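You operate a simulated robot arm through the tools that you are given. There is no shell and no other tool. Be economical: measure what you need, move in short steps, check, and stop when the job is done.

The job below is to be done with a simulated two-armed robot. You get a single attempt, and the scene is never put back.

JOB
On the small table top, fold the beige cloth in half, so that its two long edges meet.

Only the result counts: the job must be done as asked and must still hold three seconds after the hand-in. Knocking over, shifting, dropping, spilling or breaking anything else fails it. Flat cloth is picked up by pressing the open fingertips on it (5 to 10 N) and closing them slowly along it; thin cloth reads only 2 to 8 mm in the jaws.

ROBOT AND FRAMES
Two 6-joint arms with two-finger parallel grippers on one trunk, on a base that drives. Base frame: it is fixed to the floor where the robot stands at the start and does not move with it; the origin is under the middle of the robot, x ahead of it, y to its left, z up. Lengths are in mm, angles in degrees, forces in N, time in s.
The left shoulder is at the start at [60, 187, 1022], the right one opposite. With the tool pointing down near the work surface each hand reaches from about 260 to 620 mm from the robot's upright axis, wherever it stands, measured 20 degrees to its own side. Places, roughly: small table top [700, -100, 800]. Payload 1.57 kg a hand.
The tool frame of a hand sits at the grasp point between the pads (the TCP): z along the fingers, y along the line on which they close. The tips reach 30 mm beyond it. Largest opening 110 mm; finger width 24, thickness 12; the body of the gripper, 48 by 112 mm, starts 78 mm behind the TCP.
Orientation is that of the tool frame in the base frame, as a unit quaternion [x, y, z, w]. With the fingers straight down and closing along the base's y, the tool's x points along the base's -x, its y along +y and its z along -z.

CONTROLS
- The arms move only by the tool step_arm. It takes "left_motion", "right_motion" or both (then of equal length, played together; a hand with none holds still); each is a list of rows, each a list of 7 numbers: the turn, a rotation vector about the tool's x, y, z in degrees, then the shift along the tool's x, y, z in mm, then the gripper command, from -1 (shut) to 1 (fully open), values between in proportion. In form: [[ax, ay, az, x, y, z, gripper], ...]. A call has 1 to 12 rows; each row shifts and turns the commanded pose from where the row before left it, along the tool's axes as they then stand. A row lasts 0.2 s, in which the tool goes at most 50 mm and 8.6 degrees; a call with a longer step from one row to the next is refused whole, and so is a gripper value outside its range. A pose out of reach is approached as far as the arm can. The call stops where the force on the tool passes 40 N (or 10 N more than at its start, if that is more) or the arm is blocked; 0.2 s more then pass. Each finger travels about 153 mm/s and halts on what it meets, pressing with about 33 N; the grip force reading is that of the motor and also rises with nothing between the fingers. The clock runs only during rows and for 0.2 s after the last one: add rows that do not move to give the fingers time. It gives the time, the measured TCP pose, the force on the tool (base axes), the opening and the grip force at its end, in the units of the frame above (readings bear some noise), with the torque about the TCP (base axes, N m) and any sound that the robot's microphone picked up.
- Cameras (640 x 400 px; columns grow to the right, rows downward): "scene" is now at [16.4, 1.8, 1560.4]; the picture's right is [0.03, -1.00, 0.00], its down [-0.78, -0.02, -0.63] and it looks along [0.63, 0.02, -0.78] (base axes); focal length 251 px, centre (320, 200). "left" rides on the left gripper at [70, -16, -141] in its tool frame; the picture's right is [0.23, 0.97, 0.00], its down [-0.86, 0.20, -0.48] and it looks along [-0.47, 0.11, 0.88] (tool axes); focal length 222 px, centre (320, 200). "right" rides on the right gripper at [70, 16, -141] in its tool frame; the picture's right is [-0.23, 0.97, 0.00], its down [-0.86, -0.20, -0.48] and it looks along [-0.47, -0.11, 0.88] (tool axes); focal length 222 px, centre (320, 200). There is no depth. A picture from a camera that has moved, and an enlarged one, comes with that camera's place and axes in the base frame and with its lens.
- grab_frame(camera): a new picture of that camera. The clock stands still meanwhile.
- lift_body(by): slides the trunk up (or, below 0, down) by that many mm; the arms and the scene camera ride with it, the base frame stays. It gives what a move gives, with no picture.
- roll_base(legs): drives the robot by 1 to 6 legs, each [ahead, left, turn to the left] in mm, mm and degrees, along the robot's own axes; the way and the turn of a leg run together, so that a leg with both is an arc; at most 1500 mm and 180 degrees a leg. The arms and the cameras ride along, it lands a little off, and it stops where it bumps. It gives what a move gives.
- turn_head(pan, tilt): turns the head with the scene camera to pan (to the left, within 86 degrees either way) and tilt (down, from -29 to 69), counted from straight ahead of the robot. It gives what a move gives.
- close_up(camera, box): a new picture of the part [left, top, right, bottom] of that camera's present view, enlarged. The clock stands still meanwhile.
- hand_in(): hands the job in; it is judged then, once.

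Go step by step. Nothing tells you exact positions but the pictures and the camera data: compare them with the known pose of the tool, close in by small moves and look again before you grip or let go. The budget is 120 turns and 100 pictures, counting those below and the enlarged ones. Unless the task says otherwise, let go and move clear before handing in, and close with one line.

The tools are called by a JSON object that holds its "api" and its "payload". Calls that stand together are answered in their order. step_arm: Moves the arms, as the interface text tells. Its arguments: {"type":"object","properties":{"left_motion":{"type":"array","items":{"type":"array","items":{"type":"number"}}},"right_motion":{"type":"array","items":{"type":"array","items":{"type":"number"}}}},"required":[]} The other tools are called the same way: lift_body (by) slides the trunk up or down; roll_base (legs) drives the base; turn_head (pan, tilt) turns the head that bears the scene camera; grab_frame (camera) takes a picture; close_up (camera, box) takes an enlarged picture of a part of a camera's view; hand_in () hands the job in.

At the start:

```text
time_s: 0.0
left_eef_pos: [486.0, 67.2, 1004.1]
left_orientation: [0.0, 1.0, 0.0, 0.0]
left_ft_force: [-1.0, -0.8, 0.1]
left_wrist_torque: [0.0, -0.04, 0.02]
left_width: 110.0
left_finger_force: 0.0
right_eef_pos: [355.7, -294.1, 943.0]
right_orientation: [0.0, 1.0, 0.0, 0.001]
right_ft_force: [-0.3, -0.2, 0.5]
right_wrist_torque: [0.01, 0.01, -0.02]
right_width: 110.1
right_finger_force: 0.1
trunk travel left (down, up): [-650.0, 340.0]
robot x, y, heading: [-1.0, 3.4, -0.1]
head pan, tilt: [1.8, 51.1]
```

scene: 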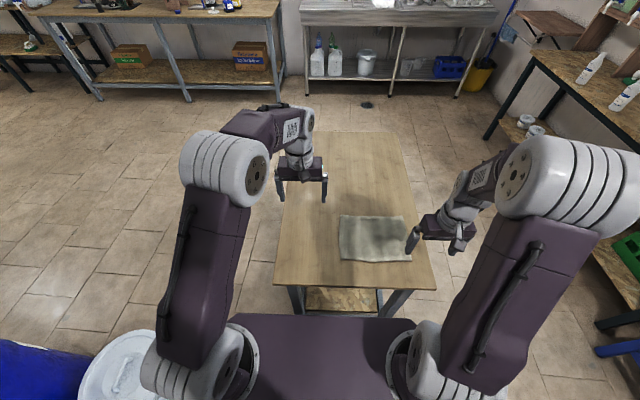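
right: 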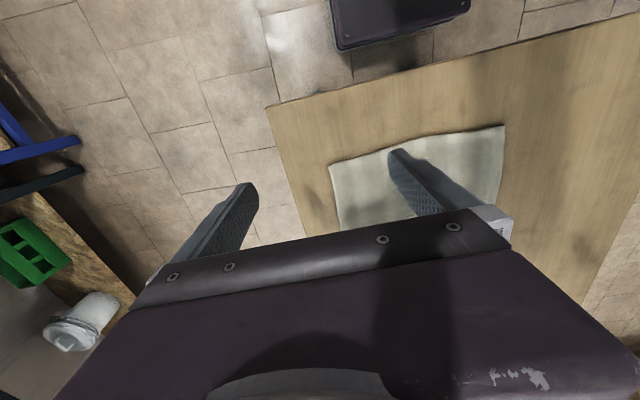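
left: 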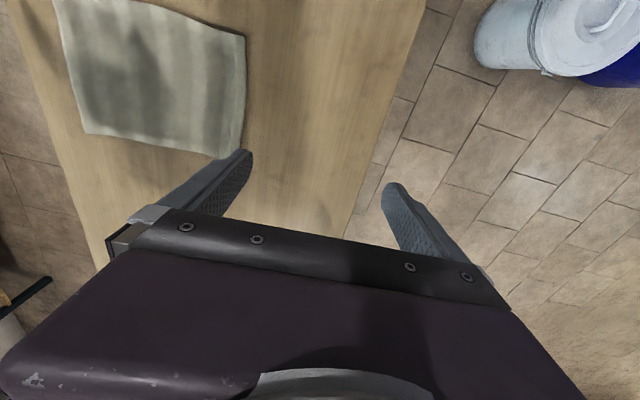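

The beige cloth lies roughly from x 381 to 562 and y -54 to -283, with its long edges along y. I'll take a closer look to measure it more accurately.

{"api": "close_up", "payload": {"camera": "scene", "box": [260, 170, 452, 290]}}

{"api": "close_up", "payload": {"camera": "left", "box": [0, 0, 320, 200]}}

```text
3.33 times, centred on (356, 230) of scene
camera zoom: at [16.4, 1.8, 1560.4], right [0.03, -1.0, 0.0], down [-0.78, -0.02, -0.63], along [0.63, 0.02, -0.78], focal length 836 px, centre (200, 100)
```

zoom: 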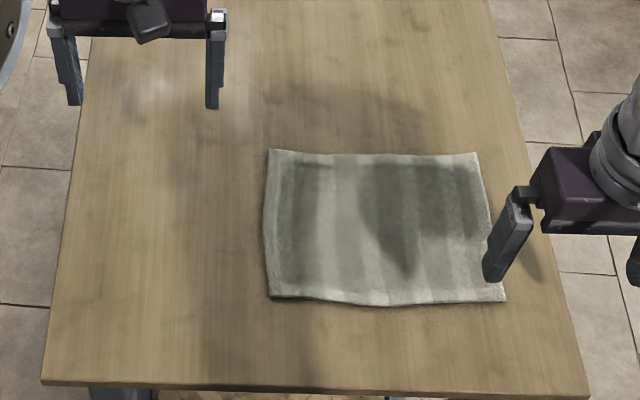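

```text
2.00 times, centred on (160, 100) of left
camera zoom: at [415.9, 50.5, 1145.1], right [-0.23, 0.97, 0.0], down [0.86, 0.2, 0.48], along [0.47, 0.11, -0.88], focal length 444 px, centre (640, 400)
```

zoom: 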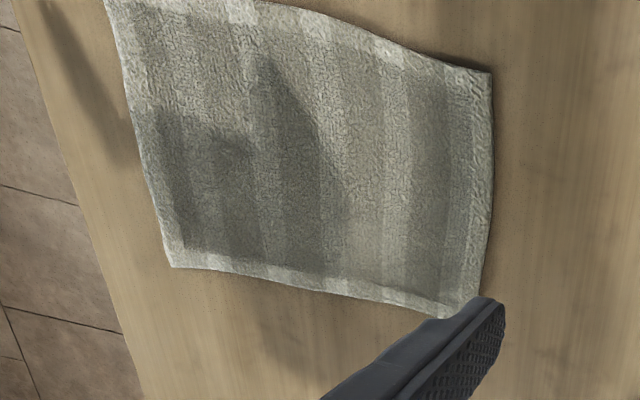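

The cloth is about 180 x 228 mm, with its long edges at x≈384 and x≈562. I'll lift the far edge with both hands and fold it towards the robot, so first I back off a little and centre the robot on the cloth.

{"api": "roll_base", "payload": {"legs": [[-35, 0, 0], [0, -150, 0]]}}

```text
time_s: 1.8
left_eef_pos: [451.7, -83.0, 1003.6]
left_orientation: [-0.001, 1.0, 0.0, 0.0]
left_ft_force: [-0.6, 0.1, -0.4]
left_wrist_torque: [0.01, -0.01, 0.04]
left_width: 109.9
left_finger_force: 0.2
right_eef_pos: [321.3, -444.3, 942.8]
right_orientation: [-0.001, 1.0, 0.0, 0.0]
right_ft_force: [0.3, -0.2, 0.1]
right_wrist_torque: [0.0, -0.01, 0.03]
right_width: 110.1
right_finger_force: 0.0
trunk travel left (down, up): [-650.0, 340.0]
robot x, y, heading: [-36.4, -150.9, 0.4]
head pan, tilt: [1.8, 51.1]
```

Now I turn both hands so they close along x, cameras facing outward, and bring them to about 900 mm height.

{"api": "step_arm", "payload": {"left_motion": [[0, 0, 8.2, 0, 0, 9, -0.4], [0, 0, 8.2, 0, 0, 9, -0.4], [0, 0, 8.2, 0, 0, 9, -0.4], [0, 0, 8.2, 0, 0, 9, -0.4], [0, 0, 8.2, 0, 0, 9, -0.4], [0, 0, 8.2, 0, 0, 9, -0.4], [0, 0, 8.2, 0, 0, 9, -0.4], [0, 0, 8.2, 0, 0, 9, -0.4], [0, 0, 8.2, 0, 0, 9, -0.4], [0, 0, 8.2, 0, 0, 9, -0.4], [0, 0, 8, 0, 0, 9, -0.4]], "right_motion": [[0, 0, -8.2, 0, 0, 4, -0.4], [0, 0, -8.2, 0, 0, 4, -0.4], [0, 0, -8.2, 0, 0, 4, -0.4], [0, 0, -8.2, 0, 0, 4, -0.4], [0, 0, -8.2, 0, 0, 4, -0.4], [0, 0, -8.2, 0, 0, 4, -0.4], [0, 0, -8.2, 0, 0, 4, -0.4], [0, 0, -8.2, 0, 0, 4, -0.4], [0, 0, -8.2, 0, 0, 4, -0.4], [0, 0, -8.2, 0, 0, 4, -0.4], [0, 0, -8, 0, 0, 4, -0.4]]}}

{"api": "grab_frame", "payload": {"camera": "scene"}}

```text
time_s: 4.2
left_eef_pos: [452.2, -82.5, 904.7]
left_orientation: [0.708, 0.706, 0.0, -0.001]
left_ft_force: [0.2, 0.1, -0.2]
left_wrist_torque: [-0.01, -0.02, 0.03]
left_width: 33.1
left_finger_force: 0.0
right_eef_pos: [320.1, -446.0, 897.6]
right_orientation: [0.708, -0.706, -0.001, -0.001]
right_ft_force: [0.7, 0.4, -0.3]
right_wrist_torque: [-0.01, -0.01, 0.0]
right_width: 33.4
right_finger_force: 0.2
trunk travel left (down, up): [-650.0, 340.0]
robot x, y, heading: [-33.8, -152.2, 0.2]
head pan, tilt: [1.8, 51.1]
```

```text
94 pictures are left
camera scene: at [-18.4, -149.7, 1560.5], right [0.03, -1.0, 0.0], down [-0.78, -0.03, -0.63], along [0.63, 0.02, -0.78], focal length 251 px, centre (320, 200)
```

scene: 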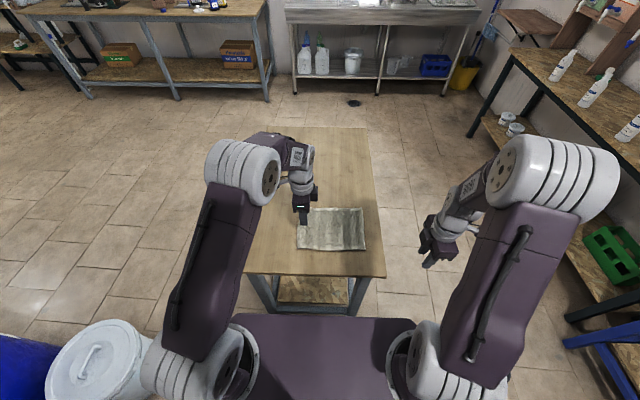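

Both hands are oriented. I move them above the far edge, left at y≈-85 and right at y≈-250, staying at 900.

{"api": "step_arm", "payload": {"left_motion": [[0, 0, 0, 0, 10.8, 0, -0.4], [0, 0, 0, 0, 10.8, 0, -0.4], [0, 0, 0, 0, 10.8, 0, -0.4], [0, 0, 0, 0, 10.8, 0, -0.4], [0, 0, 0, 0, 10.8, 0, -0.4], [0, 0, 0, 0, 10.8, 0, -0.4], [0, 0, 0, 0, 10.8, 0, -0.4], [0, 0, 0, 0, 10.8, 0, -0.4], [0, 0, 0, 0, 10.8, 0, -0.4], [0, 0, 0, 0, 10.8, 0, -0.4]], "right_motion": [[0, 0, 0, -19.6, -24, 0, -0.4], [0, 0, 0, -19.6, -24, 0, -0.4], [0, 0, 0, -19.6, -24, 0, -0.4], [0, 0, 0, -19.6, -24, 0, -0.4], [0, 0, 0, -19.6, -24, 0, -0.4], [0, 0, 0, -19.6, -24, 0, -0.4], [0, 0, 0, -19.6, -24, 0, -0.4], [0, 0, 0, -19.6, -24, 0, -0.4], [0, 0, 0, -19.6, -24, 0, -0.4], [0, 0, 0, -19.6, -24, 0, -0.4]]}}

{"api": "close_up", "payload": {"camera": "scene", "box": [224, 150, 416, 270]}}

{"api": "grab_frame", "payload": {"camera": "left"}}

{"api": "grab_frame", "payload": {"camera": "right"}}

```text
time_s: 6.4
left_eef_pos: [553.0, -82.0, 901.5]
left_orientation: [0.706, 0.708, 0.0, -0.001]
left_ft_force: [-0.8, -0.2, -0.4]
left_wrist_torque: [0.0, 0.01, -0.04]
left_width: 32.9
left_finger_force: 0.0
left hand out of reach, approached as far as the arm can: row 10
right_eef_pos: [559.5, -251.2, 898.2]
right_orientation: [0.708, -0.707, -0.001, 0.002]
right_ft_force: [-0.3, -0.1, -0.5]
right_wrist_torque: [0.02, 0.03, -0.02]
right_width: 32.9
right_finger_force: 0.0
trunk travel left (down, up): [-650.0, 340.0]
robot x, y, heading: [-34.1, -149.3, 0.1]
head pan, tilt: [1.8, 51.1]
```

```text
3.33 times, centred on (320, 210) of scene
camera zoom: at [-16.7, -149.3, 1560.5], right [0.03, -1.0, 0.0], down [-0.78, -0.03, -0.63], along [0.63, 0.02, -0.78], focal length 836 px, centre (320, 167)
```

zoom: 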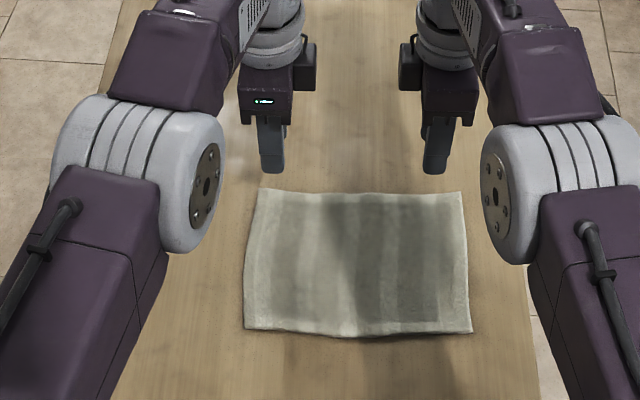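

```text
92 pictures are left
camera left: at [535.9, -12.3, 1043.8], right [0.97, 0.23, 0.0], down [0.2, -0.85, 0.48], along [0.11, -0.47, -0.88], focal length 222 px, centre (320, 200)
```

left: 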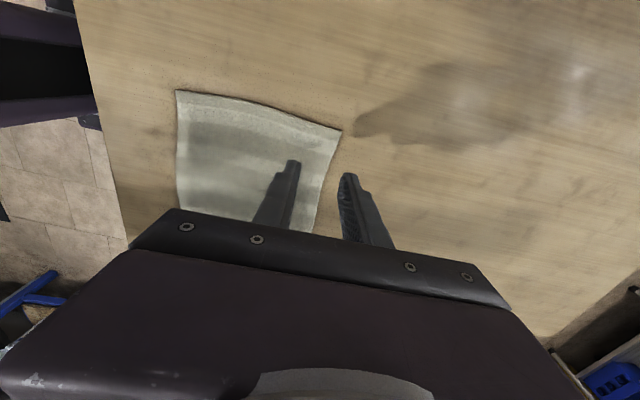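

```text
91 pictures are left
camera right: at [544.6, -321.1, 1041.2], right [-0.97, 0.23, 0.0], down [0.2, 0.86, 0.48], along [0.11, 0.47, -0.88], focal length 222 px, centre (320, 200)
```

right: 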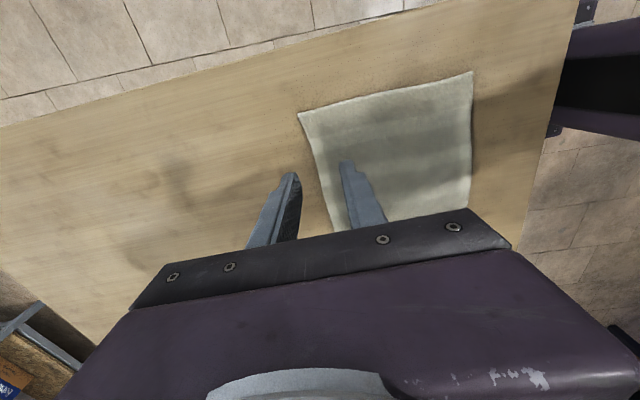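

The left hand is at its reach limit, so I drive the base ahead 35 mm. The far edge seems to be at x≈565-572, and I'll find the table height by touch.

{"api": "roll_base", "payload": {"legs": [[35, -12, 0]]}}

```text
time_s: 7.3
left_eef_pos: [585.1, -92.5, 903.1]
left_orientation: [0.707, 0.707, 0.001, 0.0]
left_ft_force: [-0.4, 0.2, 0.1]
left_wrist_torque: [-0.01, 0.02, 0.01]
left_width: 32.9
left_finger_force: 0.1
right_eef_pos: [593.1, -263.1, 900.7]
right_orientation: [0.708, -0.706, 0.002, -0.002]
right_ft_force: [0.2, -0.2, -0.4]
right_wrist_torque: [-0.01, 0.0, 0.02]
right_width: 33.0
right_finger_force: 0.0
trunk travel left (down, up): [-650.0, 340.0]
robot x, y, heading: [1.1, -159.5, 0.1]
head pan, tilt: [1.8, 51.1]
```

I move back over the edge and descend most of the way for a closer look.

{"api": "step_arm", "payload": {"left_motion": [[0, 0, 0, 3, -6, 0, -0.4], [0, 0, 0, 3, -6, 0, -0.4], [0, 0, 0, 3, -6, 0, -0.4], [0, 0, 0, 3, -6, 0, -0.4], [0, 0, 0, 0, 0, 14, -0.4], [0, 0, 0, 0, 0, 14, -0.4], [0, 0, 0, 0, 0, 14, -0.4], [0, 0, 0, 0, 0, 14, -0.4]], "right_motion": [[0, 0, 0, 0, 7.5, 0, -0.4], [0, 0, 0, 0, 7.5, 0, -0.4], [0, 0, 0, 0, 7.5, 0, -0.4], [0, 0, 0, 0, 7.5, 0, -0.4], [0, 0, 0, 0, 0, 13, -0.4], [0, 0, 0, 0, 0, 13, -0.4], [0, 0, 0, 0, 0, 13, -0.4], [0, 0, 0, 0, 0, 13, -0.4]]}}

{"api": "close_up", "payload": {"camera": "left", "box": [160, 50, 480, 250]}}

{"api": "close_up", "payload": {"camera": "right", "box": [160, 50, 480, 250]}}

{"api": "close_up", "payload": {"camera": "scene", "box": [224, 150, 416, 270]}}

```text
time_s: 9.1
left_eef_pos: [563.4, -82.0, 845.8]
left_orientation: [0.706, 0.708, -0.001, 0.0]
left_ft_force: [0.0, -0.5, 0.4]
left_wrist_torque: [-0.01, 0.01, 0.01]
left_width: 33.0
left_finger_force: 0.0
right_eef_pos: [565.7, -263.3, 848.2]
right_orientation: [0.708, -0.707, 0.0, 0.0]
right_ft_force: [-0.5, -0.1, -0.1]
right_wrist_torque: [0.0, 0.02, 0.02]
right_width: 32.8
right_finger_force: 0.1
trunk travel left (down, up): [-650.0, 340.0]
robot x, y, heading: [0.7, -163.6, 0.1]
head pan, tilt: [1.8, 51.1]
```

```text
2.00 times, centred on (320, 150) of left
camera zoom: at [546.0, -11.7, 987.7], right [0.97, 0.23, 0.0], down [0.2, -0.85, 0.48], along [0.11, -0.47, -0.88], focal length 444 px, centre (320, 300)
```

zoom: 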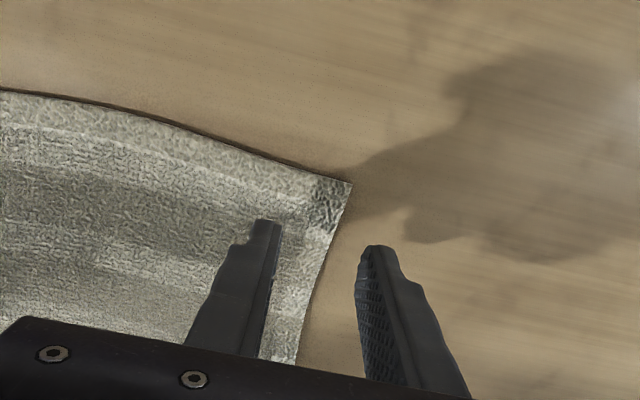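

```text
2.00 times, centred on (320, 150) of right
camera zoom: at [549.5, -333.1, 990.4], right [-0.97, 0.23, 0.0], down [0.2, 0.86, 0.48], along [0.11, 0.47, -0.88], focal length 444 px, centre (320, 300)
```

zoom: 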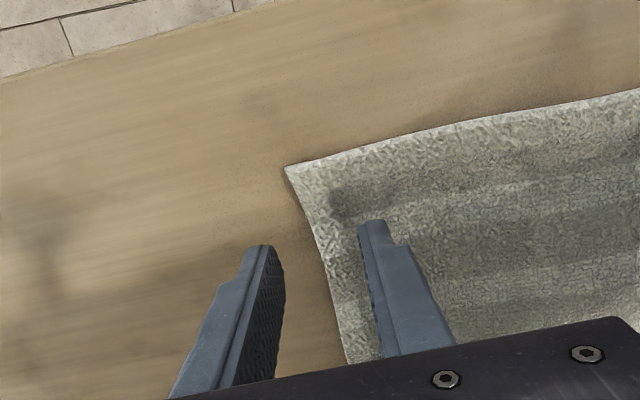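

```text
3.33 times, centred on (320, 210) of scene
camera zoom: at [16.8, -161.3, 1560.5], right [0.03, -1.0, 0.0], down [-0.78, -0.02, -0.63], along [0.63, 0.02, -0.78], focal length 836 px, centre (320, 167)
```

zoom: 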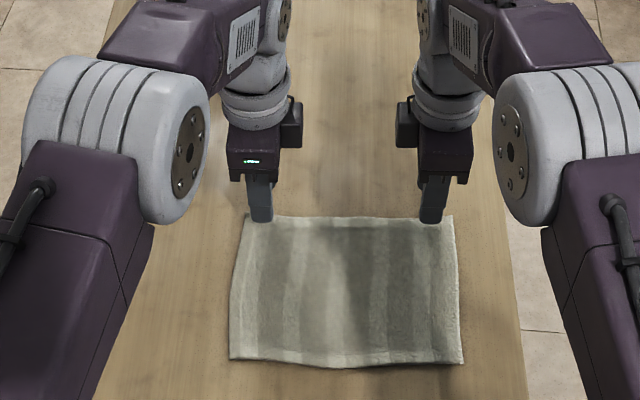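

The cloth's edge lies between the fingers of both hands, about 20 mm outside the inner finger. I descend carefully until I feel contact.

{"api": "step_arm", "payload": {"left_motion": [[0, 0, 0, 0, 0, 3, -0.4], [0, 0, 0, 0, 0, 3, -0.4], [0, 0, 0, 0, 0, 2, -0.4], [0, 0, 0, 0, 0, 2, -0.4]], "right_motion": [[0, 0, 0, 0, 0, 3, -0.4], [0, 0, 0, 0, 0, 3, -0.4], [0, 0, 0, 0, 0, 3, -0.4], [0, 0, 0, 0, 0, 3, -0.4]]}}

```text
time_s: 10.1
left_eef_pos: [561.8, -81.9, 836.6]
left_orientation: [0.706, 0.708, 0.001, 0.0]
left_ft_force: [-0.1, 0.0, -0.4]
left_wrist_torque: [0.01, 0.0, 0.03]
left_width: 32.7
left_finger_force: 0.0
right_eef_pos: [564.0, -262.4, 835.7]
right_orientation: [0.708, -0.707, 0.001, -0.001]
right_ft_force: [-0.3, -0.3, 1.0]
right_wrist_torque: [0.01, 0.03, -0.01]
right_width: 33.1
right_finger_force: 0.0
trunk travel left (down, up): [-650.0, 340.0]
robot x, y, heading: [1.7, -165.3, 0.1]
head pan, tilt: [1.8, 51.1]
```

{"api": "step_arm", "payload": {"left_motion": [[0, 0, 0, 0, 0, 1.5, -0.4], [0, 0, 0, 0, 0, 1.5, -0.4], [0, 0, 0, 0, 0, 1, -0.4]], "right_motion": [[0, 0, 0, 0, 0, 1, -0.4], [0, 0, 0, 0, 0, 1, -0.4], [0, 0, 0, 0, 0, 1, -0.4]]}}

```text
time_s: 10.9
left_eef_pos: [561.9, -81.4, 832.1]
left_orientation: [0.706, 0.708, -0.001, -0.001]
left_ft_force: [-0.6, -0.3, 0.1]
left_wrist_torque: [-0.01, 0.0, 0.01]
left_width: 33.0
left_finger_force: 0.0
right_eef_pos: [564.3, -261.8, 833.8]
right_orientation: [0.708, -0.706, 0.001, -0.001]
right_ft_force: [-0.5, 0.9, -0.1]
right_wrist_torque: [0.0, -0.02, 0.01]
right_width: 32.9
right_finger_force: 0.1
trunk travel left (down, up): [-650.0, 340.0]
robot x, y, heading: [-0.6, -163.3, 0.4]
head pan, tilt: [1.8, 51.1]
```

No contact yet; continuing down in small steps.

{"api": "step_arm", "payload": {"left_motion": [[0, 0, 0, 0, 0, 1, -0.4], [0, 0, 0, 0, 0, 1, -0.4], [0, 0, 0, 0, 0, 0, -0.4]], "right_motion": [[0, 0, 0, 0, 0, 1, -0.4], [0, 0, 0, 0, 0, 1, -0.4], [0, 0, 0, 0, 0, 1, -0.4]]}}

```text
time_s: 11.7
left_eef_pos: [562.1, -82.9, 831.8]
left_orientation: [0.706, 0.708, 0.0, 0.0]
left_ft_force: [-0.1, -0.6, 0.1]
left_wrist_torque: [-0.01, 0.01, 0.05]
left_width: 33.1
left_finger_force: 0.0
right_eef_pos: [563.9, -263.5, 830.1]
right_orientation: [0.709, -0.706, 0.001, -0.001]
right_ft_force: [-0.5, -0.2, 0.3]
right_wrist_torque: [-0.01, 0.01, 0.02]
right_width: 32.9
right_finger_force: 0.1
trunk travel left (down, up): [-650.0, 340.0]
robot x, y, heading: [-2.9, -162.5, 0.4]
head pan, tilt: [1.8, 51.1]
```

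{"api": "step_arm", "payload": {"left_motion": [[0, 0, 0, 0, 0, 1, -0.4], [0, 0, 0, 0, 0, 1, -0.4], [0, 0, 0, 0, 0, 1, -0.4], [0, 0, 0, 0, 0, 0, -0.4]], "right_motion": [[0, 0, 0, 0, 0, 1, -0.4], [0, 0, 0, 0, 0, 1, -0.4], [0, 0, 0, 0, 0, 0, -0.4], [0, 0, 0, 0, 0, 0, -0.4]]}}

```text
time_s: 12.7
left_eef_pos: [562.0, -83.0, 828.8]
left_orientation: [0.707, 0.707, 0.0, 0.0]
left_ft_force: [-0.6, -0.2, -0.4]
left_wrist_torque: [0.01, 0.0, 0.0]
left_width: 33.2
left_finger_force: 0.2
right_eef_pos: [564.1, -263.2, 827.8]
right_orientation: [0.708, -0.707, 0.001, -0.001]
right_ft_force: [0.8, 0.4, -0.2]
right_wrist_torque: [-0.03, -0.01, -0.01]
right_width: 32.7
right_finger_force: 0.1
trunk travel left (down, up): [-650.0, 340.0]
robot x, y, heading: [-0.9, -164.5, -0.1]
head pan, tilt: [1.8, 51.1]
```

{"api": "step_arm", "payload": {"left_motion": [[0, 0, 0, 0, 0, 1, -0.4], [0, 0, 0, 0, 0, 1, -0.4], [0, 0, 0, 0, 0, 1, -0.4], [0, 0, 0, 0, 0, 1, -0.4]], "right_motion": [[0, 0, 0, 0, 0, 1, -0.4], [0, 0, 0, 0, 0, 1, -0.4], [0, 0, 0, 0, 0, 1, -0.4], [0, 0, 0, 0, 0, 0, -0.4]]}}

{"api": "close_up", "payload": {"camera": "left", "box": [200, 70, 440, 220]}}

```text
time_s: 13.7
left_eef_pos: [562.9, -82.1, 824.1]
left_orientation: [0.706, 0.708, -0.001, 0.001]
left_ft_force: [0.2, 0.4, -0.8]
left_wrist_torque: [-0.02, 0.04, 0.01]
left_width: 33.3
left_finger_force: 0.1
right_eef_pos: [565.4, -262.2, 825.2]
right_orientation: [0.708, -0.706, 0.002, -0.001]
right_ft_force: [-0.2, -0.2, -0.6]
right_wrist_torque: [0.01, 0.04, -0.01]
right_width: 33.2
right_finger_force: 0.0
trunk travel left (down, up): [-650.0, 340.0]
robot x, y, heading: [1.0, -165.7, -0.1]
head pan, tilt: [1.8, 51.1]
```

```text
2.67 times, centred on (320, 145) of left
camera zoom: at [545.2, -12.5, 965.3], right [0.97, 0.23, 0.0], down [0.2, -0.85, 0.48], along [0.11, -0.47, -0.88], focal length 592 px, centre (320, 347)
```

zoom: 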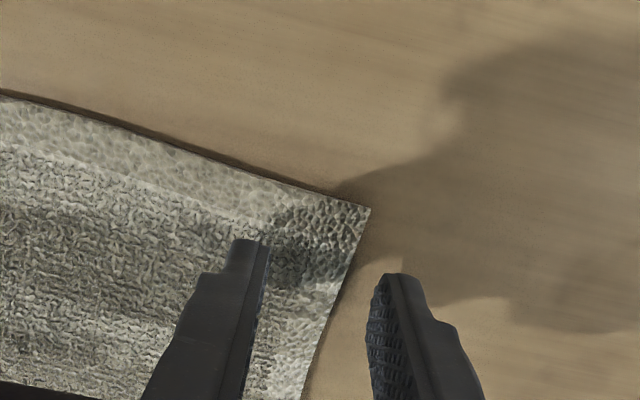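

{"api": "step_arm", "payload": {"left_motion": [[0, 0, 0, 0, 0, 1, -0.4], [0, 0, 0, 0, 0, 1, -0.4], [0, 0, 0, 0, 0, 1, -0.4], [0, 0, 0, 0, 0, 1, -0.4]], "right_motion": [[0, 0, 0, 0, 0, 1, -0.4], [0, 0, 0, 0, 0, 1, -0.4], [0, 0, 0, 0, 0, 1, -0.4], [0, 0, 0, 0, 0, 1, -0.4]]}}

```text
time_s: 14.7
left_eef_pos: [561.8, -82.4, 819.0]
left_orientation: [0.707, 0.708, 0.0, 0.001]
left_ft_force: [0.3, -0.5, -0.2]
left_wrist_torque: [0.02, -0.01, 0.0]
left_width: 33.0
left_finger_force: 0.1
right_eef_pos: [564.2, -262.8, 821.3]
right_orientation: [0.708, -0.706, 0.002, -0.001]
right_ft_force: [-0.3, -0.2, -0.2]
right_wrist_torque: [-0.05, -0.01, -0.03]
right_width: 33.0
right_finger_force: 0.0
trunk travel left (down, up): [-650.0, 340.0]
robot x, y, heading: [0.2, -161.6, 0.3]
head pan, tilt: [1.8, 51.1]
```

{"api": "step_arm", "payload": {"left_motion": [[0, 0, 0, 0, 0, 1, -0.4], [0, 0, 0, 0, 0, 1, -0.4], [0, 0, 0, 0, 0, 1, -0.4], [0, 0, 0, 0, 0, 0, -0.4]], "right_motion": [[0, 0, 0, 0, 0, 1, -0.4], [0, 0, 0, 0, 0, 1, -0.4], [0, 0, 0, 0, 0, 1, -0.4], [0, 0, 0, 0, 0, 1, -0.4]]}}

```text
time_s: 15.7
left_eef_pos: [561.8, -81.9, 816.9]
left_orientation: [0.707, 0.708, 0.0, 0.0]
left_ft_force: [1.1, 0.2, 0.0]
left_wrist_torque: [0.0, -0.04, 0.03]
left_width: 33.0
left_finger_force: 0.0
right_eef_pos: [563.7, -262.9, 815.2]
right_orientation: [0.707, -0.707, 0.002, -0.001]
right_ft_force: [-0.6, -0.3, 0.0]
right_wrist_torque: [-0.02, 0.01, 0.02]
right_width: 33.0
right_finger_force: 0.0
trunk travel left (down, up): [-650.0, 340.0]
robot x, y, heading: [-0.8, -164.7, 0.2]
head pan, tilt: [1.8, 51.1]
```

{"api": "close_up", "payload": {"camera": "scene", "box": [272, 180, 368, 240]}}

{"api": "close_up", "payload": {"camera": "right", "box": [200, 70, 440, 220]}}

```text
6.67 times, centred on (320, 210) of scene
camera zoom: at [15.9, -161.2, 1560.4], right [0.03, -1.0, 0.0], down [-0.78, -0.02, -0.63], along [0.63, 0.02, -0.78], focal length 1672 px, centre (320, 133)
```

zoom: 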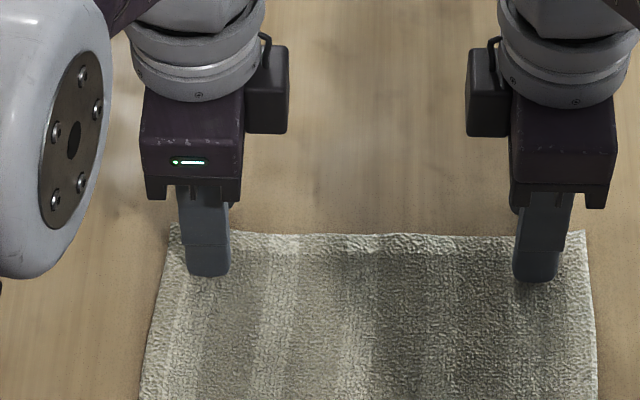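

```text
2.67 times, centred on (320, 145) of right
camera zoom: at [548.1, -332.6, 959.3], right [-0.97, 0.23, 0.0], down [0.2, 0.86, 0.48], along [0.11, 0.47, -0.88], focal length 592 px, centre (320, 347)
```

zoom: 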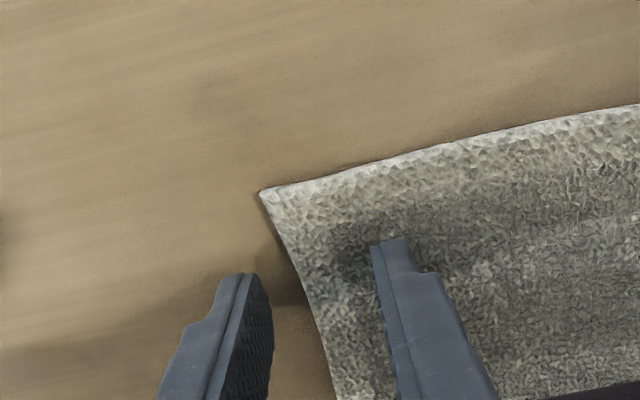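

{"api": "step_arm", "payload": {"left_motion": [[0, 0, 0, 0, 0, 1, -0.4], [0, 0, 0, 0, 0, 1, -0.4], [0, 0, 0, 0, 0, 1, -0.4], [0, 0, 0, 0, 0, 1, -0.4], [0, 0, 0, 0, 0, 0, -0.4]], "right_motion": [[0, 0, 0, 0, 0, 1, -0.4], [0, 0, 0, 0, 0, 1, -0.4], [0, 0, 0, 0, 0, 0, -0.4], [0, 0, 0, 0, 0, 0, -0.4], [0, 0, 0, 0, 0, 0, -0.4]]}}

```text
time_s: 16.9
left_eef_pos: [561.9, -81.8, 814.9]
left_orientation: [0.707, 0.708, 0.001, 0.0]
left_ft_force: [-0.2, -1.6, 2.0]
left_wrist_torque: [0.01, 0.03, -0.03]
left_width: 32.9
left_finger_force: 0.0
right_eef_pos: [563.9, -263.5, 814.1]
right_orientation: [0.708, -0.707, 0.001, -0.001]
right_ft_force: [-0.4, -0.7, 0.5]
right_wrist_torque: [-0.02, 0.03, 0.0]
right_width: 32.8
right_finger_force: 0.0
trunk travel left (down, up): [-650.0, 340.0]
robot x, y, heading: [-4.0, -159.7, 0.2]
head pan, tilt: [1.8, 51.1]
```

Left just touches (2 N). I nudge both 3 mm outward and press slightly more.

{"api": "step_arm", "payload": {"left_motion": [[0, 0, 0, 0, 3, -1, -0.4], [0, 0, 0, 0, 0, 1, -0.4], [0, 0, 0, 0, 0, 1, -0.4], [0, 0, 0, 0, 0, 0, -0.4]], "right_motion": [[0, 0, 0, 0, -2, 0, -0.4], [0, 0, 0, 0, 0, 1, -0.4], [0, 0, 0, 0, 0, 1, -0.4], [0, 0, 0, 0, 0, 0, -0.4]]}}

```text
time_s: 17.9
left_eef_pos: [565.3, -81.0, 813.1]
left_orientation: [0.707, 0.708, 0.001, 0.001]
left_ft_force: [-0.7, 1.3, 5.9]
left_wrist_torque: [0.06, 0.16, -0.07]
left_width: 33.9
left_finger_force: 1.0
right_eef_pos: [565.0, -263.5, 813.7]
right_orientation: [0.708, -0.707, 0.002, -0.002]
right_ft_force: [-0.3, -0.4, 3.1]
right_wrist_torque: [0.0, 0.05, -0.03]
right_width: 32.9
right_finger_force: 0.0
trunk travel left (down, up): [-650.0, 340.0]
robot x, y, heading: [-0.2, -165.2, -0.1]
head pan, tilt: [1.8, 51.1]
```

Both are on the cloth now. I press a bit more, then close slowly.

{"api": "step_arm", "payload": {"left_motion": [[0, 0, 0, 0, 0, 0.5, -0.4], [0, 0, 0, 0, 0, 0, -0.4]], "right_motion": [[0, 0, 0, 0, 0, 1, -0.4], [0, 0, 0, 0, 0, 0.5, -0.4]]}}

```text
time_s: 18.5
left_eef_pos: [564.5, -81.8, 811.6]
left_orientation: [0.706, 0.708, 0.0, 0.0]
left_ft_force: [0.3, 0.9, 8.4]
left_wrist_torque: [0.04, 0.17, -0.02]
left_width: 32.6
left_finger_force: 0.0
right_eef_pos: [564.8, -262.8, 812.4]
right_orientation: [0.707, -0.707, 0.001, -0.002]
right_ft_force: [1.2, 1.2, 7.5]
right_wrist_torque: [0.02, 0.19, -0.02]
right_width: 32.3
right_finger_force: 0.0
trunk travel left (down, up): [-650.0, 340.0]
robot x, y, heading: [-2.8, -165.4, 0.2]
head pan, tilt: [1.8, 51.1]
```

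{"api": "step_arm", "payload": {"left_motion": [[0, 0, 0, 0, 0, 0, -0.45], [0, 0, 0, 0, 0, 0, -0.5], [0, 0, 0, 0, 0, 0, -0.55], [0, 0, 0, 0, 0, 0, -0.6], [0, 0, 0, 0, 0, 0, -0.65], [0, 0, 0, 0, 0, 0, -0.7], [0, 0, 0, 0, 0, 0, -0.75], [0, 0, 0, 0, 0, 0, -0.8], [0, 0, 0, 0, 0, 0, -0.85], [0, 0, 0, 0, 0, 0, -0.9], [0, 0, 0, 0, 0, 0, -1], [0, 0, 0, 0, 0, 0, -1]], "right_motion": [[0, 0, 0, 0, 0, 0, -0.45], [0, 0, 0, 0, 0, 0, -0.5], [0, 0, 0, 0, 0, 0, -0.55], [0, 0, 0, 0, 0, 0, -0.6], [0, 0, 0, 0, 0, 0, -0.65], [0, 0, 0, 0, 0, 0, -0.7], [0, 0, 0, 0, 0, 0, -0.75], [0, 0, 0, 0, 0, 0, -0.8], [0, 0, 0, 0, 0, 0, -0.85], [0, 0, 0, 0, 0, 0, -0.9], [0, 0, 0, 0, 0, 0, -1], [0, 0, 0, 0, 0, 0, -1]]}}

{"api": "close_up", "payload": {"camera": "scene", "box": [272, 180, 368, 240]}}

{"api": "close_up", "payload": {"camera": "right", "box": [200, 70, 440, 220]}}

{"api": "close_up", "payload": {"camera": "left", "box": [200, 70, 440, 220]}}

```text
time_s: 21.1
left_eef_pos: [562.2, -81.7, 813.9]
left_orientation: [0.706, 0.708, 0.001, 0.001]
left_ft_force: [-1.7, -0.2, 7.9]
left_wrist_torque: [-0.08, 0.14, 0.01]
left_width: 4.8
left_finger_force: 25.0
right_eef_pos: [564.6, -264.2, 812.1]
right_orientation: [0.708, -0.706, 0.002, -0.002]
right_ft_force: [-2.2, 1.3, 9.3]
right_wrist_torque: [0.01, 0.12, -0.01]
right_width: 4.0
right_finger_force: 25.1
trunk travel left (down, up): [-650.0, 340.0]
robot x, y, heading: [0.2, -164.1, 0.2]
head pan, tilt: [1.8, 51.1]
```

```text
6.67 times, centred on (320, 210) of scene
camera zoom: at [12.2, -161.2, 1560.5], right [0.03, -1.0, 0.0], down [-0.78, -0.02, -0.63], along [0.63, 0.02, -0.78], focal length 1672 px, centre (320, 133)
```

zoom: 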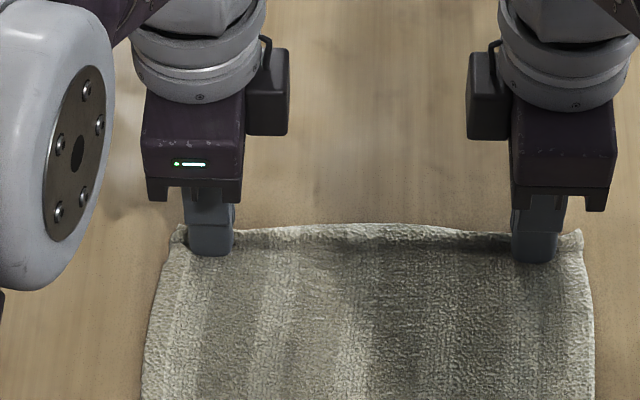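

```text
2.67 times, centred on (320, 145) of right
camera zoom: at [548.1, -333.4, 955.5], right [-0.97, 0.23, 0.0], down [0.2, 0.86, 0.48], along [0.11, 0.47, -0.88], focal length 592 px, centre (320, 347)
```

zoom: 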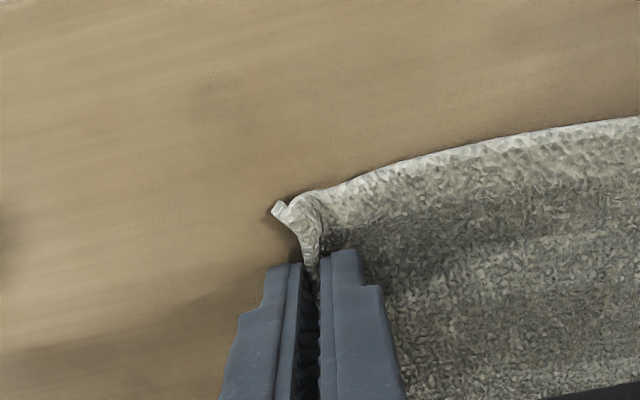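

```text
2.67 times, centred on (320, 145) of left
camera zoom: at [546.0, -12.6, 954.7], right [0.97, 0.23, 0.0], down [0.2, -0.85, 0.48], along [0.11, -0.47, -0.88], focal length 592 px, centre (320, 347)
```

zoom: 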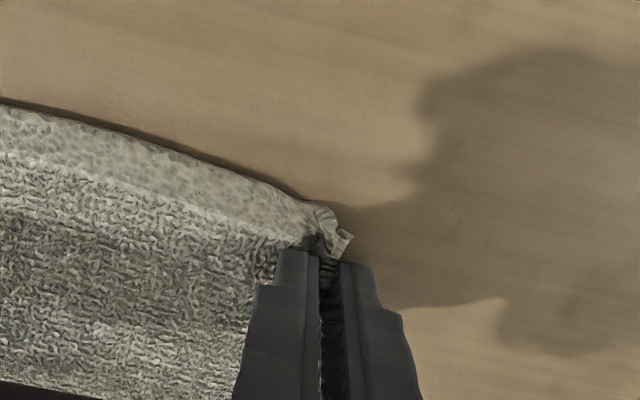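

Both hands hold the edge (4-5 mm). Next I lift and begin the arc gently, then check that the grip holds.

{"api": "step_arm", "payload": {"left_motion": [[0, 0, 0, 0, -1, -10, -1], [0, 0, 0, 0, -1, -10, -1], [0, 0, 0, 0, -1, -10, -1], [0, 0, 0, 0, -7.5, -9, -1], [0, 0, 0, 0, -7.5, -9, -1], [0, 0, 0, 0, 0, 0, -1]], "right_motion": [[0, 0, 0, 0, 1, -10, -1], [0, 0, 0, 0, 1, -10, -1], [0, 0, 0, 0, 1, -10, -1], [0, 0, 0, 0, 7.5, -9, -1], [0, 0, 0, 0, 7.5, -9, -1], [0, 0, 0, 0, 0, 0, -1]]}}

{"api": "close_up", "payload": {"camera": "scene", "box": [224, 150, 416, 270]}}

{"api": "grab_frame", "payload": {"camera": "right"}}

```text
time_s: 22.5
left_eef_pos: [546.6, -82.9, 860.5]
left_orientation: [0.707, 0.708, 0.001, 0.0]
left_ft_force: [-0.4, -0.3, 0.2]
left_wrist_torque: [0.0, 0.02, 0.0]
left_width: 4.4
left_finger_force: 25.6
right_eef_pos: [549.6, -262.2, 858.4]
right_orientation: [0.708, -0.706, 0.0, -0.001]
right_ft_force: [-0.8, -0.4, -0.1]
right_wrist_torque: [0.02, 0.01, -0.04]
right_width: 4.1
right_finger_force: 25.4
trunk travel left (down, up): [-650.0, 340.0]
robot x, y, heading: [-0.8, -160.3, 0.0]
head pan, tilt: [1.8, 51.1]
```

```text
3.33 times, centred on (320, 210) of scene
camera zoom: at [16.7, -161.2, 1560.4], right [0.03, -1.0, 0.0], down [-0.78, -0.02, -0.63], along [0.63, 0.02, -0.78], focal length 836 px, centre (320, 167)
```

zoom: 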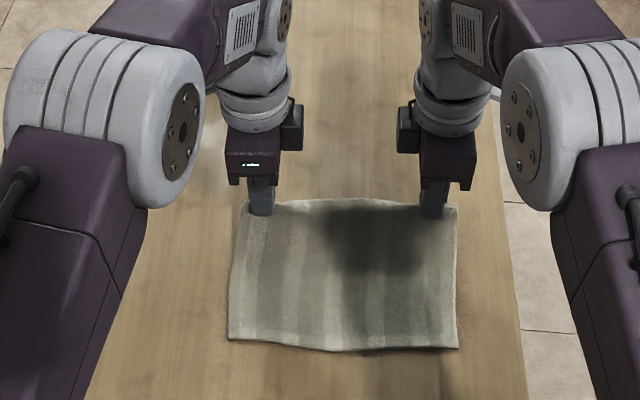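

```text
80 pictures are left
camera right: at [533.4, -333.0, 1001.3], right [-0.97, 0.23, 0.0], down [0.2, 0.86, 0.48], along [0.11, 0.47, -0.88], focal length 222 px, centre (320, 200)
```

right: 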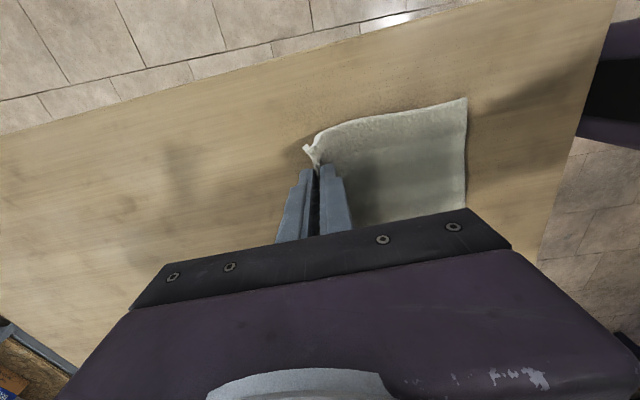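

Grip held, but the closing dragged the cloth about 20 mm forward: its near edge is now at x≈412, so the fold line belongs at x≈502. I carry the edge over in an arc while tilting the fingers forward.

{"api": "step_arm", "payload": {"left_motion": [[-8, 0, 0, 0, 0, 0, -1], [0, 0, 0, 0, -25.3, -8.3, -1], [-8, 0, 0, 0, 0, 0, -1], [0, 0, 0, 0, -22.3, -9.6, -1], [-8, 0, 0, 0, 0, 0, -1], [0, 0, 0, 0, -21.4, -5.8, -1], [-8, 0, 0, 0, 0, 0, -1], [0, 0, 0, 0, -21.8, -4.2, -1]], "right_motion": [[8, 0, 0, 0, 0, 0, -1], [0, 0, 0, 0, 25.3, -8.3, -1], [8, 0, 0, 0, 0, 0, -1], [0, 0, 0, 0, 22.3, -9.6, -1], [8, 0, 0, 0, 0, 0, -1], [0, 0, 0, 0, 21.4, -5.8, -1], [8, 0, 0, 0, 0, 0, -1], [0, 0, 0, 0, 21.8, -4.2, -1]]}}

{"api": "close_up", "payload": {"camera": "scene", "box": [224, 150, 416, 270]}}

{"api": "grab_frame", "payload": {"camera": "right"}}

```text
time_s: 24.3
left_eef_pos: [467.6, -65.3, 858.3]
left_orientation: [0.686, 0.692, 0.178, 0.137]
left_ft_force: [-2.3, -32.3, 0.4]
left_wrist_torque: [-0.84, 0.03, -0.43]
left_width: 4.6
left_finger_force: 25.0
left hand out of reach, approached as far as the arm can: row 5, 6, 7
right_eef_pos: [455.1, -265.6, 861.5]
right_orientation: [-0.693, 0.695, -0.143, 0.127]
right_ft_force: [1.5, 31.6, -0.4]
right_wrist_torque: [0.84, -0.03, 0.32]
right_width: 3.9
right_finger_force: 24.8
right hand out of reach, approached as far as the arm can: row 5, 7
trunk travel left (down, up): [-650.0, 340.0]
robot x, y, heading: [-2.3, -168.1, 0.2]
head pan, tilt: [1.8, 51.1]
```

```text
3.33 times, centred on (320, 210) of scene
camera zoom: at [14.6, -161.3, 1560.5], right [0.03, -1.0, 0.0], down [-0.78, -0.02, -0.63], along [0.63, 0.02, -0.78], focal length 836 px, centre (320, 167)
```

zoom: 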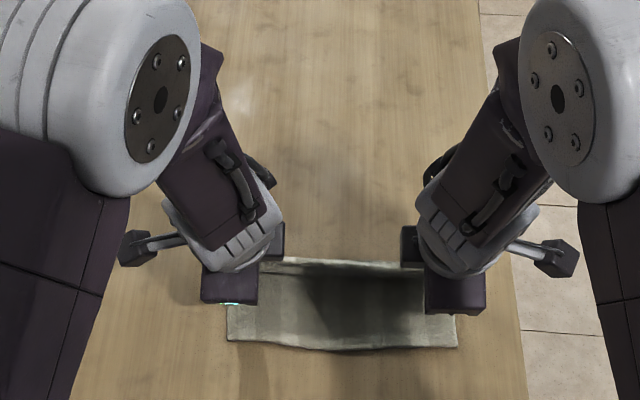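

```text
78 pictures are left
camera right: at [386.9, -332.0, 989.4], right [-0.9, 0.22, -0.37], down [0.01, 0.87, 0.5], along [0.43, 0.45, -0.78], focal length 222 px, centre (320, 200)
```

right: 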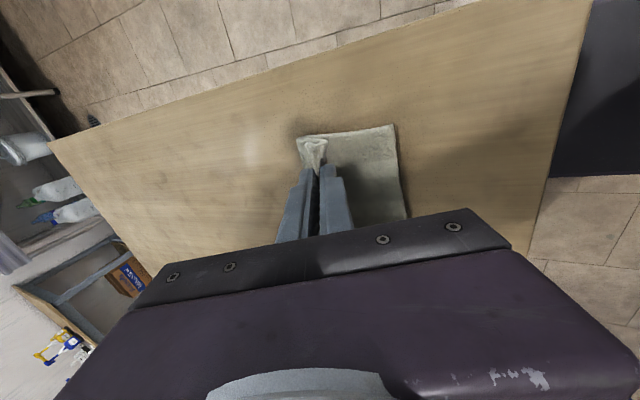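

The 32° tilt exceeds the wrists' range and the left hand drifted sideways, stretching the cloth. I tilt back to about 16° to relieve that before continuing.

{"api": "step_arm", "payload": {"left_motion": [[8, 0, 0, 0, 0, 0, -1], [8, 0, 0, 0, 0, 0, -1], [0, 0, 0, 0, 0, 0, -1]], "right_motion": [[-8, 0, 0, 0, 0, 0, -1], [-8, 0, 0, 0, 0, 0, -1], [0, 0, 0, 0, 0, 0, -1]]}}

{"api": "close_up", "payload": {"camera": "scene", "box": [224, 150, 416, 270]}}

```text
time_s: 25.1
left_eef_pos: [471.2, -55.5, 858.5]
left_orientation: [0.687, 0.704, 0.156, 0.085]
left_ft_force: [-2.8, -39.8, 1.2]
left_wrist_torque: [-1.09, 0.07, -0.38]
left_width: 4.2
left_finger_force: 24.8
left hand out of reach, approached as far as the arm can: row 1, 2
right_eef_pos: [456.8, -269.6, 860.8]
right_orientation: [-0.694, 0.698, -0.137, 0.109]
right_ft_force: [3.4, 40.0, 0.3]
right_wrist_torque: [1.1, -0.09, 0.33]
right_width: 4.2
right_finger_force: 24.6
right hand out of reach, approached as far as the arm can: row 1, 2
trunk travel left (down, up): [-650.0, 340.0]
robot x, y, heading: [0.2, -166.9, -0.1]
head pan, tilt: [1.8, 51.1]
```

```text
3.33 times, centred on (320, 210) of scene
camera zoom: at [15.8, -161.2, 1560.4], right [0.03, -1.0, 0.0], down [-0.78, -0.02, -0.63], along [0.63, 0.02, -0.78], focal length 836 px, centre (320, 167)
```

zoom: 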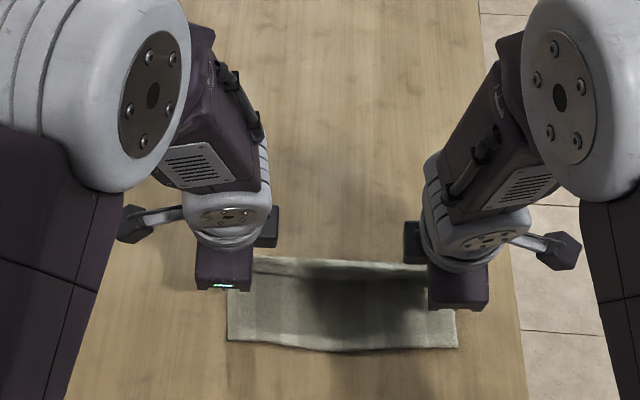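

Tension rose to 40 N because the hands drifted apart. I move them back together along y with no tilting to relieve it.

{"api": "step_arm", "payload": {"left_motion": [[0, 0, 0, -5, 0, 0, -1], [0, 0, 0, -5, 0, 0, -1], [0, 0, 0, 0, 0, 0, -1]], "right_motion": [[0, 0, 0, 0, 0, 0, -1], [0, 0, 0, 0, 0, 0, -1], [0, 0, 0, 0, 0, 0, -1]]}}

```text
time_s: 25.9
left_eef_pos: [471.9, -61.6, 858.2]
left_orientation: [0.686, 0.705, 0.159, 0.081]
left_ft_force: [-1.2, -24.3, 0.6]
left_wrist_torque: [-0.68, 0.05, -0.28]
left_width: 4.2
left_finger_force: 24.7
right_eef_pos: [456.3, -272.2, 860.0]
right_orientation: [-0.693, 0.7, -0.14, 0.106]
right_ft_force: [2.2, 24.7, -0.4]
right_wrist_torque: [0.65, -0.05, 0.22]
right_width: 3.9
right_finger_force: 24.6
trunk travel left (down, up): [-650.0, 340.0]
robot x, y, heading: [0.7, -158.8, 0.2]
head pan, tilt: [1.8, 51.1]
```

{"api": "step_arm", "payload": {"left_motion": [[0, 0, 0, -5, 0, 0, -1], [0, 0, 0, -5, 0, 0, -1], [0, 0, 0, -5, 0, 0, -1], [0, 0, 0, 0, 0, 0, -1]], "right_motion": [[0, 0, 0, -4, 0, 0, -1], [0, 0, 0, -3, 0, 0, -1], [0, 0, 0, -3, 0, 0, -1], [0, 0, 0, 0, 0, 0, -1]]}}

{"api": "grab_frame", "payload": {"camera": "left"}}

{"api": "grab_frame", "payload": {"camera": "right"}}

```text
time_s: 26.9
left_eef_pos: [471.8, -75.4, 856.4]
left_orientation: [0.686, 0.706, 0.16, 0.079]
left_ft_force: [-0.3, -0.9, 0.3]
left_wrist_torque: [0.0, 0.01, -0.01]
left_width: 4.4
left_finger_force: 25.5
right_eef_pos: [456.1, -260.1, 860.8]
right_orientation: [-0.692, 0.699, -0.143, 0.105]
right_ft_force: [0.4, 0.4, 0.7]
right_wrist_torque: [0.0, -0.02, -0.01]
right_width: 3.9
right_finger_force: 25.1
trunk travel left (down, up): [-650.0, 340.0]
robot x, y, heading: [-2.3, -160.1, 0.1]
head pan, tilt: [1.8, 51.1]
```

```text
76 pictures are left
camera left: at [406.2, -23.1, 991.4], right [0.91, 0.23, 0.35], down [0.07, -0.9, 0.42], along [0.41, -0.36, -0.84], focal length 222 px, centre (320, 200)
```

left: 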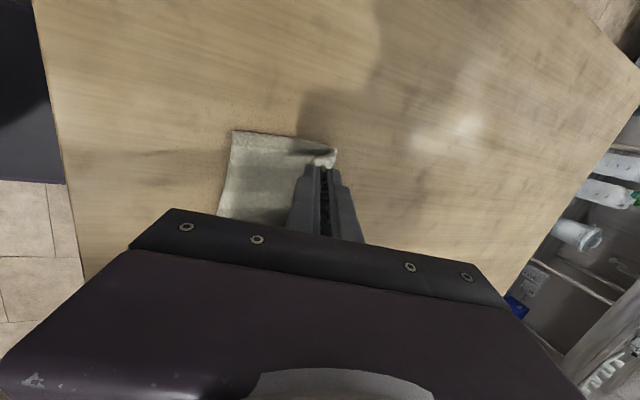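

```text
75 pictures are left
camera right: at [391.4, -322.4, 991.5], right [-0.91, 0.23, -0.35], down [0.04, 0.88, 0.47], along [0.41, 0.42, -0.81], focal length 222 px, centre (320, 200)
```

right: 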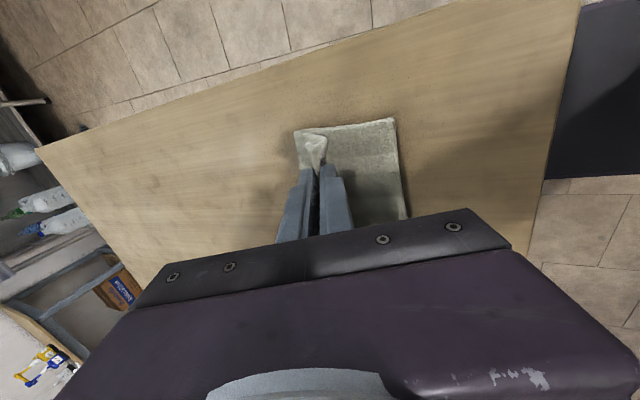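

Tension is gone and the grips still hold, with both hands tilted about 20°. I continue with translation only, back and down towards the near edge.

{"api": "step_arm", "payload": {"left_motion": [[0, 0, 0, 0, -9, 3, -1], [0, 0, 0, 0, -9, 3, -1], [0, 0, 0, 0, -9, 3, -1]], "right_motion": [[0, 0, 0, 0, 7, 4.5, -1], [0, 0, 0, 0, 7, 4.5, -1], [0, 0, 0, 0, 7, 4.5, -1]]}}

{"api": "close_up", "payload": {"camera": "scene", "box": [224, 150, 416, 270]}}

```text
time_s: 27.7
left_eef_pos: [449.6, -73.2, 839.0]
left_orientation: [0.686, 0.706, 0.16, 0.079]
left_ft_force: [0.7, 0.5, -0.3]
left_wrist_torque: [-0.03, -0.01, 0.0]
left_width: 4.6
left_finger_force: 24.7
right_eef_pos: [440.7, -259.3, 840.2]
right_orientation: [-0.693, 0.699, -0.142, 0.105]
right_ft_force: [-0.2, 0.2, -0.4]
right_wrist_torque: [0.01, -0.01, 0.03]
right_width: 4.0
right_finger_force: 24.9
trunk travel left (down, up): [-650.0, 340.0]
robot x, y, heading: [2.5, -163.3, 0.2]
head pan, tilt: [1.8, 51.1]
```

```text
3.33 times, centred on (320, 210) of scene
camera zoom: at [15.7, -161.1, 1560.5], right [0.03, -1.0, 0.0], down [-0.78, -0.03, -0.63], along [0.63, 0.02, -0.78], focal length 836 px, centre (320, 167)
```

zoom: 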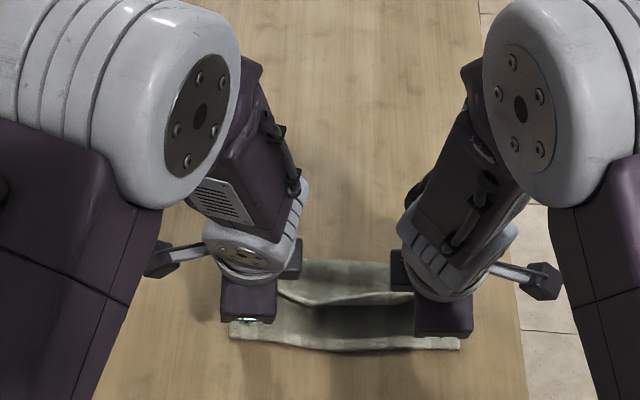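

The hands travel well; near edge is at x≈413. I lower to just above the lower layer with the top edge near it.

{"api": "step_arm", "payload": {"left_motion": [[0, 0, 0, -2.7, -8.7, 2.5, -1], [0, 0, 0, -2.7, -8.7, 2.5, -1], [0, 0, 0, -2.7, -8.7, 2.5, -1], [0, 0, 0, 0, 0, 0, -1]], "right_motion": [[0, 0, 0, 0, 6.3, 3.7, -1], [0, 0, 0, 0, 6.3, 3.7, -1], [0, 0, 0, 0, 6.3, 3.7, -1], [0, 0, 0, 0, 0, 0, -1]]}}

{"api": "close_up", "payload": {"camera": "scene", "box": [224, 150, 416, 270]}}

{"api": "close_up", "payload": {"camera": "left", "box": [160, 50, 480, 250]}}

{"api": "close_up", "payload": {"camera": "right", "box": [160, 50, 480, 250]}}

```text
time_s: 28.7
left_eef_pos: [427.9, -83.1, 823.1]
left_orientation: [0.686, 0.706, 0.16, 0.079]
left_ft_force: [-0.1, -0.1, 0.2]
left_wrist_torque: [-0.05, 0.0, 0.01]
left_width: 4.0
left_finger_force: 25.2
right_eef_pos: [426.2, -261.3, 821.8]
right_orientation: [-0.692, 0.7, -0.142, 0.105]
right_ft_force: [-0.4, -0.1, -0.3]
right_wrist_torque: [0.01, 0.01, 0.03]
right_width: 4.0
right_finger_force: 24.9
trunk travel left (down, up): [-650.0, 340.0]
robot x, y, heading: [2.1, -158.7, 0.0]
head pan, tilt: [1.8, 51.1]
```

```text
3.33 times, centred on (320, 210) of scene
camera zoom: at [15.8, -161.2, 1560.4], right [0.03, -1.0, 0.0], down [-0.78, -0.03, -0.63], along [0.63, 0.02, -0.78], focal length 836 px, centre (320, 167)
```

zoom: 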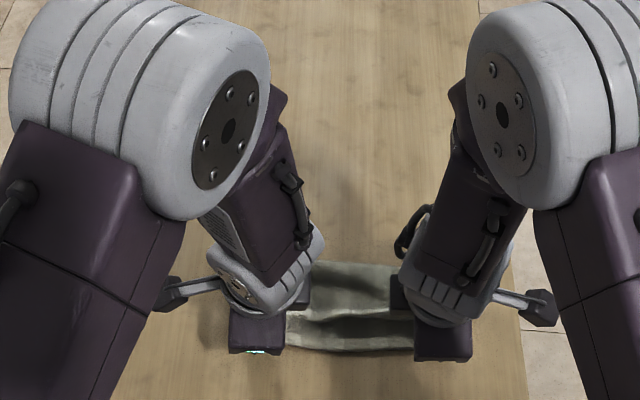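

```text
2.00 times, centred on (320, 150) of left
camera zoom: at [361.6, -29.8, 958.0], right [0.91, 0.23, 0.35], down [0.07, -0.9, 0.42], along [0.41, -0.36, -0.84], focal length 444 px, centre (320, 300)
```

zoom: 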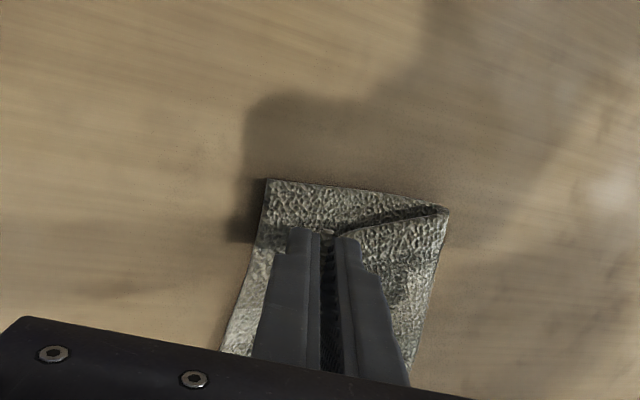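

```text
2.00 times, centred on (320, 150) of right
camera zoom: at [362.0, -323.1, 954.6], right [-0.91, 0.23, -0.35], down [0.04, 0.88, 0.48], along [0.41, 0.42, -0.81], focal length 444 px, centre (320, 300)
```

zoom: 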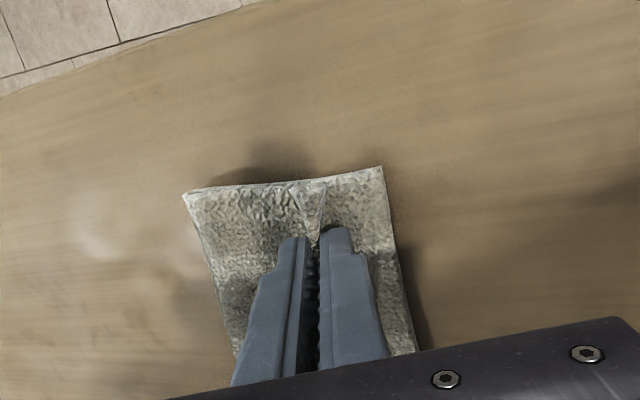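

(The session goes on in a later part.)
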